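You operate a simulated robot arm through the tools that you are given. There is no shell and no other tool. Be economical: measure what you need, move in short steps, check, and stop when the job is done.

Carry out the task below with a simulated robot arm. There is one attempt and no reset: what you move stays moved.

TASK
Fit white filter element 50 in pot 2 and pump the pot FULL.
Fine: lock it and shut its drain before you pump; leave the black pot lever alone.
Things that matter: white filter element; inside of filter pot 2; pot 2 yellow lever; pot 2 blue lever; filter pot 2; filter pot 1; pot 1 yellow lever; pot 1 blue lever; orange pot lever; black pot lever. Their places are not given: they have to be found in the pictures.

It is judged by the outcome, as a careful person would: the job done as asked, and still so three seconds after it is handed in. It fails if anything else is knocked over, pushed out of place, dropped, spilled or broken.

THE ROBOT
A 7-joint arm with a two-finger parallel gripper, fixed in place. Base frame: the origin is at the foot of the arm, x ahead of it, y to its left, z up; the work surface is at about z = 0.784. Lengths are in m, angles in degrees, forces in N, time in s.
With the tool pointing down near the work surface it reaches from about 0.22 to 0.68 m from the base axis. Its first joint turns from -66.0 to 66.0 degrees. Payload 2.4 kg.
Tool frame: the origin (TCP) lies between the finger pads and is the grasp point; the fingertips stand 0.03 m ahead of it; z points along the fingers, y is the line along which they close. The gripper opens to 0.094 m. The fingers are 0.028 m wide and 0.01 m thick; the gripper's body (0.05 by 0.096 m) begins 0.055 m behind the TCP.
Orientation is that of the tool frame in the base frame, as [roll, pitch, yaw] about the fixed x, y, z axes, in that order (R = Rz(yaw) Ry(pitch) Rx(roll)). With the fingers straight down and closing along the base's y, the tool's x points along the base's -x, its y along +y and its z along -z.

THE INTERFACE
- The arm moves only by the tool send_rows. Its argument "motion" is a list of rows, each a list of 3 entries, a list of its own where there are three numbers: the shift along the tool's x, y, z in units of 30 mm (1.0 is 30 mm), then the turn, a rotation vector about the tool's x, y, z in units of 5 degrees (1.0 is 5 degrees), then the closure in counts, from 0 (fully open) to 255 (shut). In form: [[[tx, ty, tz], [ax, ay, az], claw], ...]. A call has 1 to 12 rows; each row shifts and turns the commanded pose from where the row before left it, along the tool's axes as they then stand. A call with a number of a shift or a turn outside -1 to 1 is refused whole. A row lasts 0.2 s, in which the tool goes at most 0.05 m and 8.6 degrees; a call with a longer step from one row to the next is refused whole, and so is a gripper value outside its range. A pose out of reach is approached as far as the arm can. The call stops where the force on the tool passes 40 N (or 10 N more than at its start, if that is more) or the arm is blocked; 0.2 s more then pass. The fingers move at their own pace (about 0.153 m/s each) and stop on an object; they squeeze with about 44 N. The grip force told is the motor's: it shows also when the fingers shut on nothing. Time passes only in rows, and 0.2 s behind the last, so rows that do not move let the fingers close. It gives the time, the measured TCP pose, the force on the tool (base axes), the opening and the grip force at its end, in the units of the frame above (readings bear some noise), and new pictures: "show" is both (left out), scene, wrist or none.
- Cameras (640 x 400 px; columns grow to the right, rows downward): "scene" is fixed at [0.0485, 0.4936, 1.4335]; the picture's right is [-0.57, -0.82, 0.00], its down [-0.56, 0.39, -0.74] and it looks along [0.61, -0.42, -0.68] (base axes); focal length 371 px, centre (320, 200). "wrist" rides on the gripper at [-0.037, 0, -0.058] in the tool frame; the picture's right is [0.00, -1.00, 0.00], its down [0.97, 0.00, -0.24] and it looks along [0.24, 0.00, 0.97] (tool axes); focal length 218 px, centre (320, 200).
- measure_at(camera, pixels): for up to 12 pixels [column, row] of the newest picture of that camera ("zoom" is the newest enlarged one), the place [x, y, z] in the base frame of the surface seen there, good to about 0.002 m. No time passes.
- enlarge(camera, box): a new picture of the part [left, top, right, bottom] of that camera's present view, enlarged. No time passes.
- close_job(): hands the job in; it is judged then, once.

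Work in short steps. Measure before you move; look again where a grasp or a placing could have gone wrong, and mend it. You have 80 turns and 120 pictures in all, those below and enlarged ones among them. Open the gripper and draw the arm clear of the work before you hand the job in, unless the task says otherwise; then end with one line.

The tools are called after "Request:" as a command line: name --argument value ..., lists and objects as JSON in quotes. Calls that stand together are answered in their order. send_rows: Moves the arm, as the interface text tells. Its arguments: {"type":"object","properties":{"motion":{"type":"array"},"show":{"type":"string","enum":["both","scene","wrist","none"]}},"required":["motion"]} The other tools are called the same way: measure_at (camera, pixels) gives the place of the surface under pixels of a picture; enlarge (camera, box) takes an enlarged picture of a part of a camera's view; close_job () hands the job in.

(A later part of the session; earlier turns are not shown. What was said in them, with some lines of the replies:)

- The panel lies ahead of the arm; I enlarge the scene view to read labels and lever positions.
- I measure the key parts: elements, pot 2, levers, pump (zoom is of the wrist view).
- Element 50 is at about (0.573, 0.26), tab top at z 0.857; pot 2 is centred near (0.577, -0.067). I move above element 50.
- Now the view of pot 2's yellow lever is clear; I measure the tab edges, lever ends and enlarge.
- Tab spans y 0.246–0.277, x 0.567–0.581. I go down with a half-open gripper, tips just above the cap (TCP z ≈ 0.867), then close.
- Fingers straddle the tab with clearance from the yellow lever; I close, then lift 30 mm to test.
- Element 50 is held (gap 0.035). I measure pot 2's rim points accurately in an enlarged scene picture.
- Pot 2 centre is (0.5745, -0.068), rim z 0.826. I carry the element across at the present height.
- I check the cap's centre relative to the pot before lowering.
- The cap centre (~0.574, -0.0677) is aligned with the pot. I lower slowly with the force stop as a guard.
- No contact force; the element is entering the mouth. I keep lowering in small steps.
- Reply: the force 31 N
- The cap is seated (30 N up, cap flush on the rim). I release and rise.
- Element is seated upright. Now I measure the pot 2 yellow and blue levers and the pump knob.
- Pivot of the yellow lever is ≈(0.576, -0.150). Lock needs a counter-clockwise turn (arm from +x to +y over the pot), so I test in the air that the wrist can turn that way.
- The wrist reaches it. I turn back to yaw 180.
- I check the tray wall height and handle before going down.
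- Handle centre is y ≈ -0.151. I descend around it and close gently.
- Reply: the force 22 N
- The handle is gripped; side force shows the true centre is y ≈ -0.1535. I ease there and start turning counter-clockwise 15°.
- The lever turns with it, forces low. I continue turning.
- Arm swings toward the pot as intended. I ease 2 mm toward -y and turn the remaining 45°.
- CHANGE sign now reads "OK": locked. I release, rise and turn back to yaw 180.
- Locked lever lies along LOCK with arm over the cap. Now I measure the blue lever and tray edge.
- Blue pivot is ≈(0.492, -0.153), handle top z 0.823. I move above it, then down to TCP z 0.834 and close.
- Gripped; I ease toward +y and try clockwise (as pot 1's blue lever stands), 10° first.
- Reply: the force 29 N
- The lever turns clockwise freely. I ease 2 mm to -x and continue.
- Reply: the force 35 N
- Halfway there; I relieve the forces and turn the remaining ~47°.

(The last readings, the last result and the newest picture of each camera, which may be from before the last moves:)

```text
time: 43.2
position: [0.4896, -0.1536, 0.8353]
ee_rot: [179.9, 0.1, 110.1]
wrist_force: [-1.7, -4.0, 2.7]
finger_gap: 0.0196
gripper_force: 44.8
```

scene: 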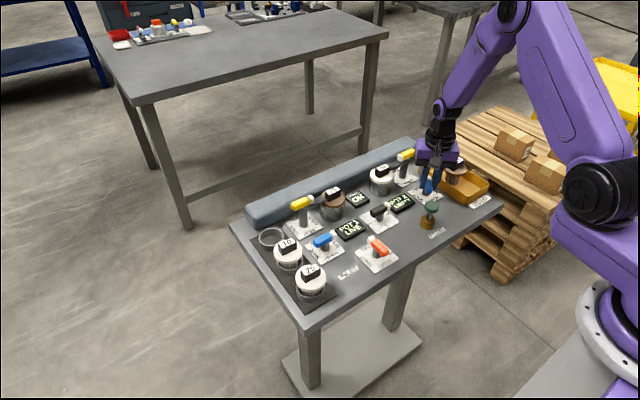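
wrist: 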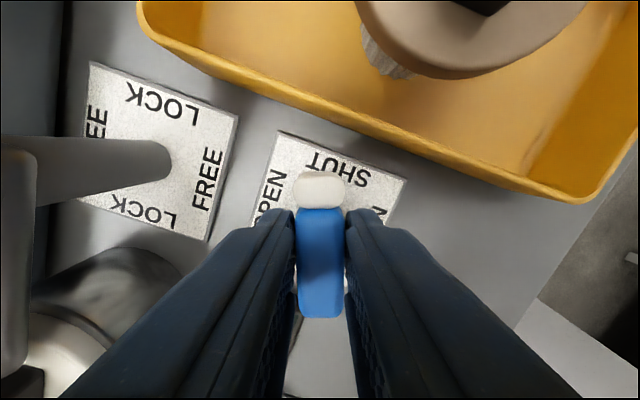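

Request:
send_rows --motion '[[[0, 0, 0], [0, 0, 1], 255], [[0, 0, 0], [0, 0, 1], 255], [[0, 0, 0], [0, 0, 1], 255], [[0, 0, 0], [0, 0, 1], 255], [[0, 0, 0], [0, 0, 0], 255]]'

Request:
enlarge --camera "scene" --box '[350, 140, 490, 230]'

```text
time: 44.4
position: [0.4909, -0.1533, 0.8339]
ee_rot: [179.8, 0.0, 89.9]
wrist_force: [0.2, 4.8, 9.5]
finger_gap: 0.0198
gripper_force: 45.0
```

scene: 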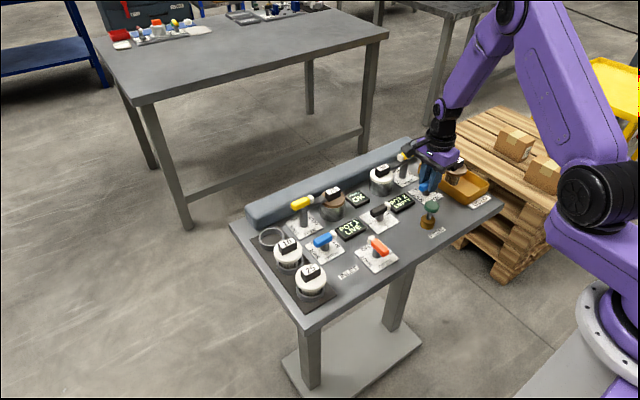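
wrist: 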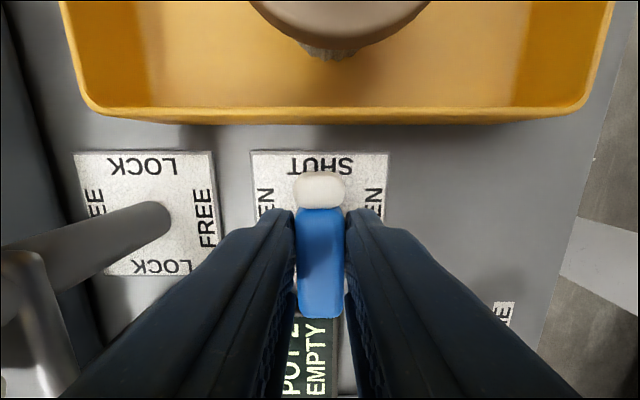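

```text
4.44 times, centred on (420, 185) of scene
```

zoom: 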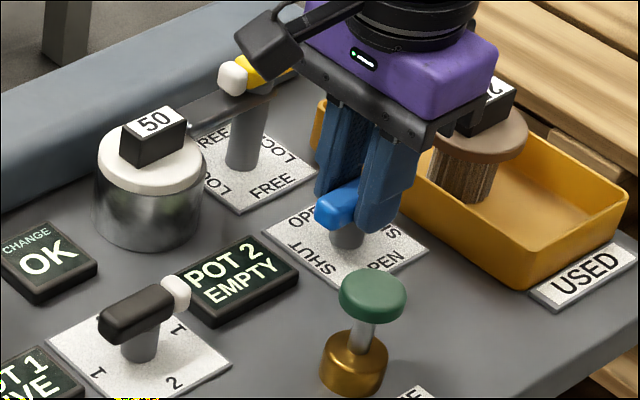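

Blue lever is at SHUT. I release, rise straight up and turn back to yaw 180.

Request:
send_rows --motion '[[[0, 0, 0], [0, 0, 0], 120], [[0, 0, 0], [0, 0, 0], 120], [[0, 0, -0.6], [0, 0, 0], 120], [[0, 0, -1], [0, 0, 0], 120], [[0, 0, -1], [0, 0, 0], 120], [[0, 0, -1], [0, 0, 0], 120], [[0, 0, 0], [0, 0, -1], 120], [[0, 0, 0], [0, 0, -1], 120], [[0, 0, 0], [0, 0, -1], 120], [[0, 0, 0], [0, 0, -1], 120], [[0, 0, 0], [0, 0, -1], 120], [[0, 0, 0], [0, 0, -1], 120]]' --show "none"

Request:
send_rows --motion '[[[0, 0, 0], [0, 0, -1], 120], [[0, 0, 0], [0, 0, -1], 120], [[0, 0, 0], [0, 0, -1], 120], [[0, 0, 0], [0, 0, -1], 120], [[0, 0, 0], [0, 0, -1], 120], [[0, 0, 0], [0, 0, -1], 120], [[0, 0, 0], [0, 0, -1], 120], [[0, 0, 0], [0, 0, -1], 120], [[0, 0, 0], [0, 0, -1], 120], [[0, 0, 0], [0, 0, -1], 120], [[0, 0, 0], [0, 0, -1], 120], [[0, 0, 0], [0, 0, -1], 120]]'

Request:
enlarge --camera "scene" --box '[350, 140, 490, 230]'

```text
time: 47.0
position: [0.4895, -0.1538, 0.9419]
ee_rot: [180.0, 0.0, 120.0]
wrist_force: [0.2, -1.2, -0.3]
finger_gap: 0.0496
gripper_force: 0.0
```

```text
time: 49.6
position: [0.4898, -0.1536, 0.9427]
ee_rot: [-180.0, 0.1, -179.9]
wrist_force: [-0.7, -0.1, 0.2]
finger_gap: 0.0494
gripper_force: 0.0
```

scene: 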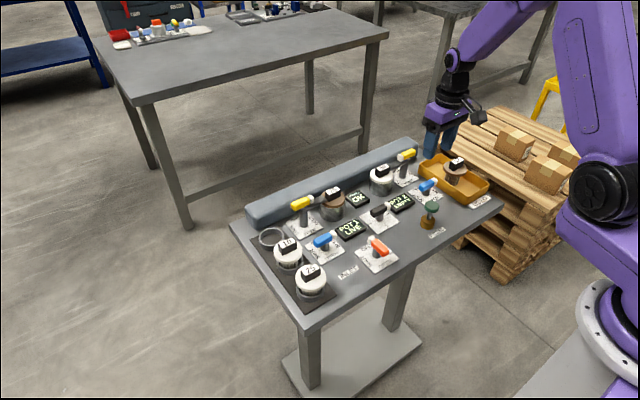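
wrist: 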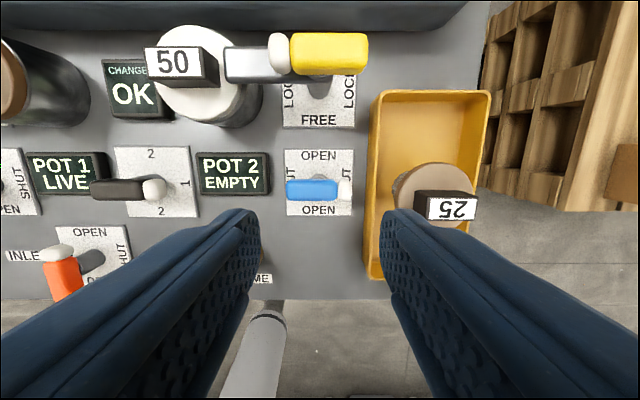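

```text
4.44 times, centred on (420, 185) of scene
```

zoom: 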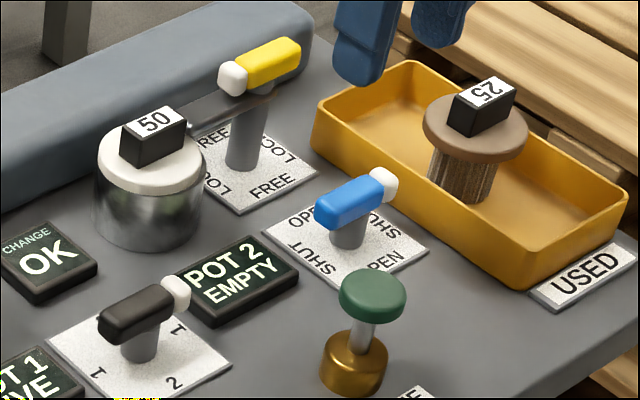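

Both levers are set (LOCK, SHUT), sign "OK". Now I move above the green PRIME knob at ≈(0.4165, -0.0745) with closed fingers.

Request:
send_rows --motion '[[[0.81, 0.88, 0], [0, 0, 0], 255], [[0.81, 0.88, 0], [0, 0, 0], 255], [[0.82, 0.88, 0], [0, 0, 0], 255], [[0, 0, 0], [0, 0, 0], 255]]'

Request:
enlarge --camera "scene" --box '[390, 170, 470, 240]'

```text
time: 50.6
position: [0.4145, -0.0772, 0.9408]
ee_rot: [180.0, 0.0, 179.9]
wrist_force: [0.1, -1.1, 0.2]
finger_gap: 0.0
gripper_force: 33.0
```

scene: 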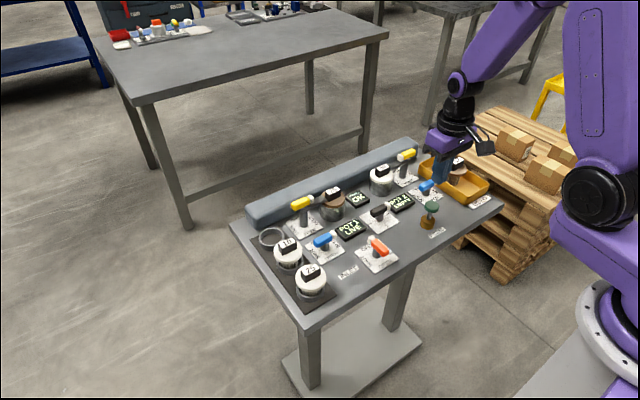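
wrist: 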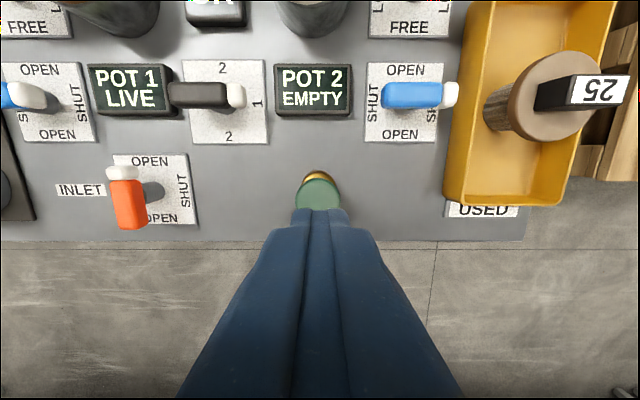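

```text
5.71 times, centred on (430, 205) of scene
```

zoom: 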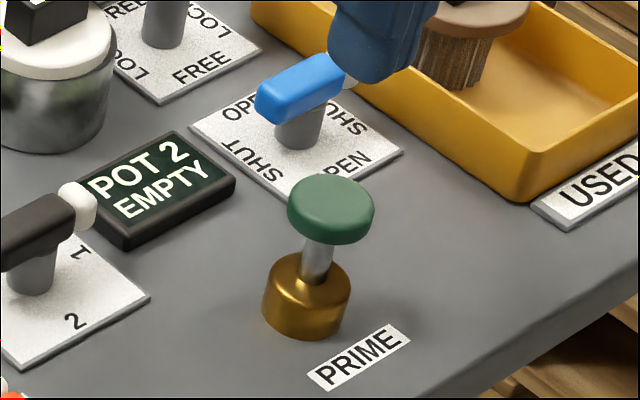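

Request:
measure_at --camera "zoom" --pixels '[[330, 200], [292, 198], [372, 205], [330, 180], [330, 225], [330, 240], [308, 275], [306, 290], [345, 280], [280, 280]]'

```text
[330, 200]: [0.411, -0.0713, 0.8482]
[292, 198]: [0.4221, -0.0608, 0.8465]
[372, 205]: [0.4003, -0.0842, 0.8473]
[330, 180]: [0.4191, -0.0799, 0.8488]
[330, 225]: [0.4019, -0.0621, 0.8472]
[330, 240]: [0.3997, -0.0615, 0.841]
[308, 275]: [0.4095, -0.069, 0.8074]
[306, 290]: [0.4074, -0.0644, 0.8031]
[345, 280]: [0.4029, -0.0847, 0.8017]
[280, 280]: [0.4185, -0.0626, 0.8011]
```

Knob centre is (0.411, -0.072), top z 0.848. I centre and press down in small steps to find the stroke.

Request:
send_rows --motion '[[[0.11, 0.17, 0.8], [0, 0, 0], 255], [[0, 0, 0.8], [0, 0, 0], 255], [[0, 0, 0.3], [0, 0, 0], 255], [[0, 0, 0.2], [0, 0, 0], 255], [[0, 0, 0.2], [0, 0, 0], 255], [[0, 0, 0.2], [0, 0, 0], 255], [[0, 0, 0.2], [0, 0, 0], 255], [[0, 0, 0], [0, 0, 0], 255]]'

Request:
enlarge --camera "scene" --box '[350, 150, 470, 240]'

```text
time: 52.4
position: [0.4125, -0.0694, 0.8595]
ee_rot: [179.9, 0.1, -179.9]
wrist_force: [1.1, -3.8, 5.9]
finger_gap: 0.0
gripper_force: 33.2
```

scene: 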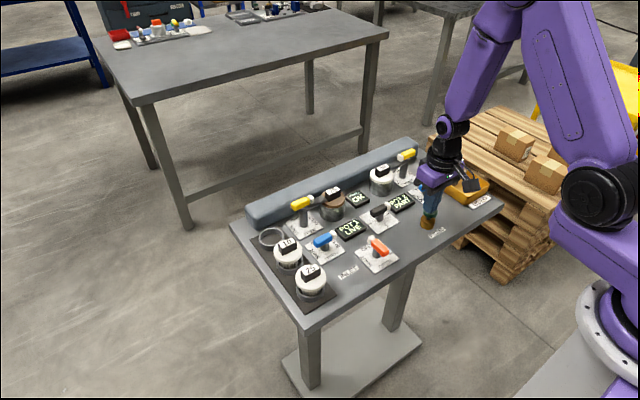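
wrist: 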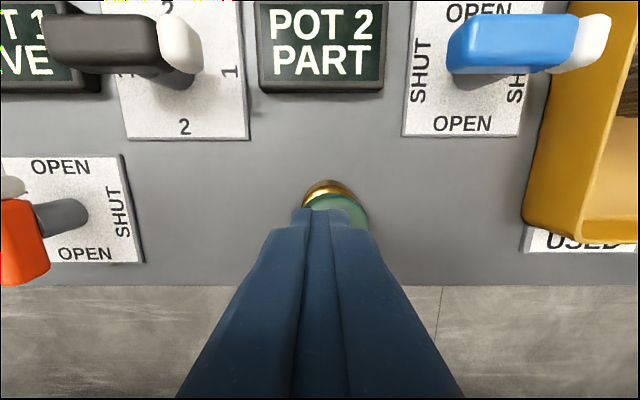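

```text
4.44 times, centred on (410, 195) of scene
```

zoom: 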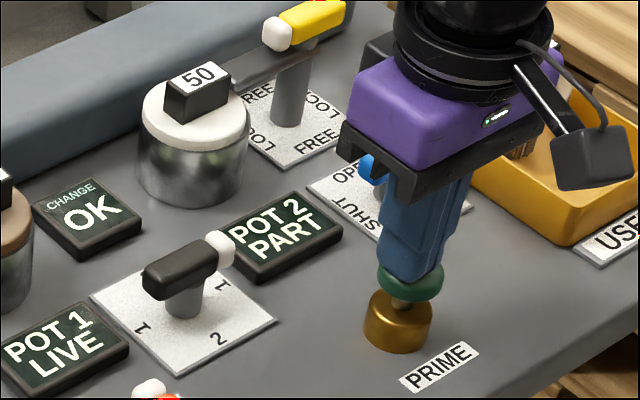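

Sign reads "POT 2 PART" after the first stroke. I let the knob rise and press again to the same depth.

Request:
send_rows --motion '[[[0.03, -0.08, -0.5], [0, 0, 0], 255], [[0, 0, -0.5], [0, 0, 0], 255], [[0, 0, 0], [0, 0, 0], 255], [[0, 0, 0.35], [0, 0, 0], 255], [[0, 0, 0.25], [0, 0, 0], 255], [[0, 0, 0.25], [0, 0, 0], 255], [[0, 0, 0.15], [0, 0, 0], 255], [[0, 0, 0], [0, 0, 0], 255]]' --show "wrist"

```text
time: 54.2
position: [0.4116, -0.0716, 0.8615]
ee_rot: [180.0, 0.0, -180.0]
wrist_force: [2.2, 2.9, 5.3]
finger_gap: 0.0002
gripper_force: 33.6
```

wrist: 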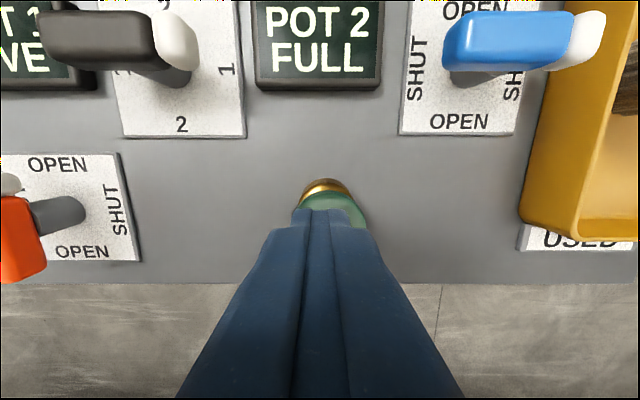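

"POT 2 FULL" now shows. I rise clear, draw back, and open the gripper.

Request:
send_rows --motion '[[[0, 0, -0.8], [0, 0, 0], 255], [[0, 0, -1], [0, 0, 0], 255], [[0, 0, -1], [0, 0, 0], 255], [[0, 0, -1], [0, 0, 0], 255], [[0, 0, -1], [0, 0, 0], 120], [[0.5, 0, -1], [0, 0, 0], 0], [[0.8, 0, -0.8], [0, 0, 0], 0], [[0.8, 0, -0.8], [0, 0, 0], 0], [[0, 0, 0], [0, 0, 0], 0], [[0, 0, 0], [0, 0, 0], 0], [[0, 0, 0], [0, 0, 0], 0], [[0, 0, 0], [0, 0, 0], 0]]'

Request:
enlarge --camera "scene" --box '[300, 140, 480, 260]'

```text
time: 56.8
position: [0.3491, -0.0719, 1.083]
ee_rot: [-180.0, -0.1, -179.9]
wrist_force: [0.0, -0.1, 0.9]
finger_gap: 0.0943
gripper_force: 0.0
```

scene: 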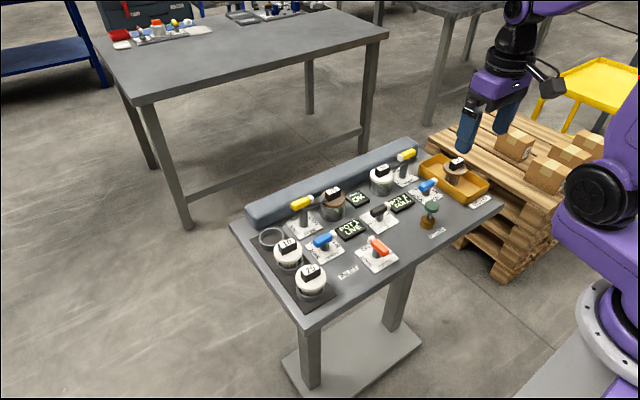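
wrist: 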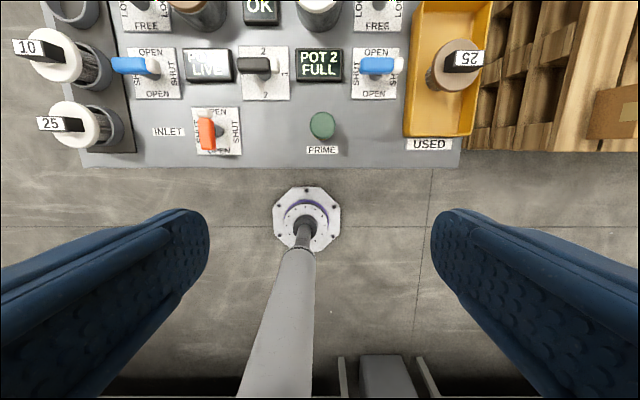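

```text
3.33 times, centred on (390, 200) of scene
```

zoom: 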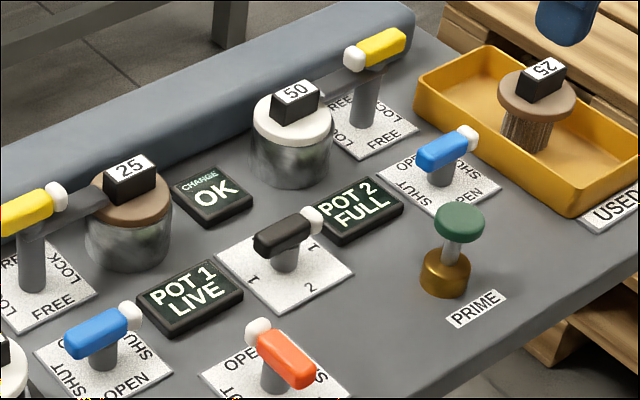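

Everything is as asked: element 50 is seated and locked, the drain is shut, pot 2 reads FULL, and the black lever is untouched. I hand in.

Request:
close_job

```text
The job is handed in.
```

White filter element 50 is fitted and locked in pot 2, its drain is shut, the pot's sign reads FULL after two strokes of the prime pump, and the black lever was left alone.
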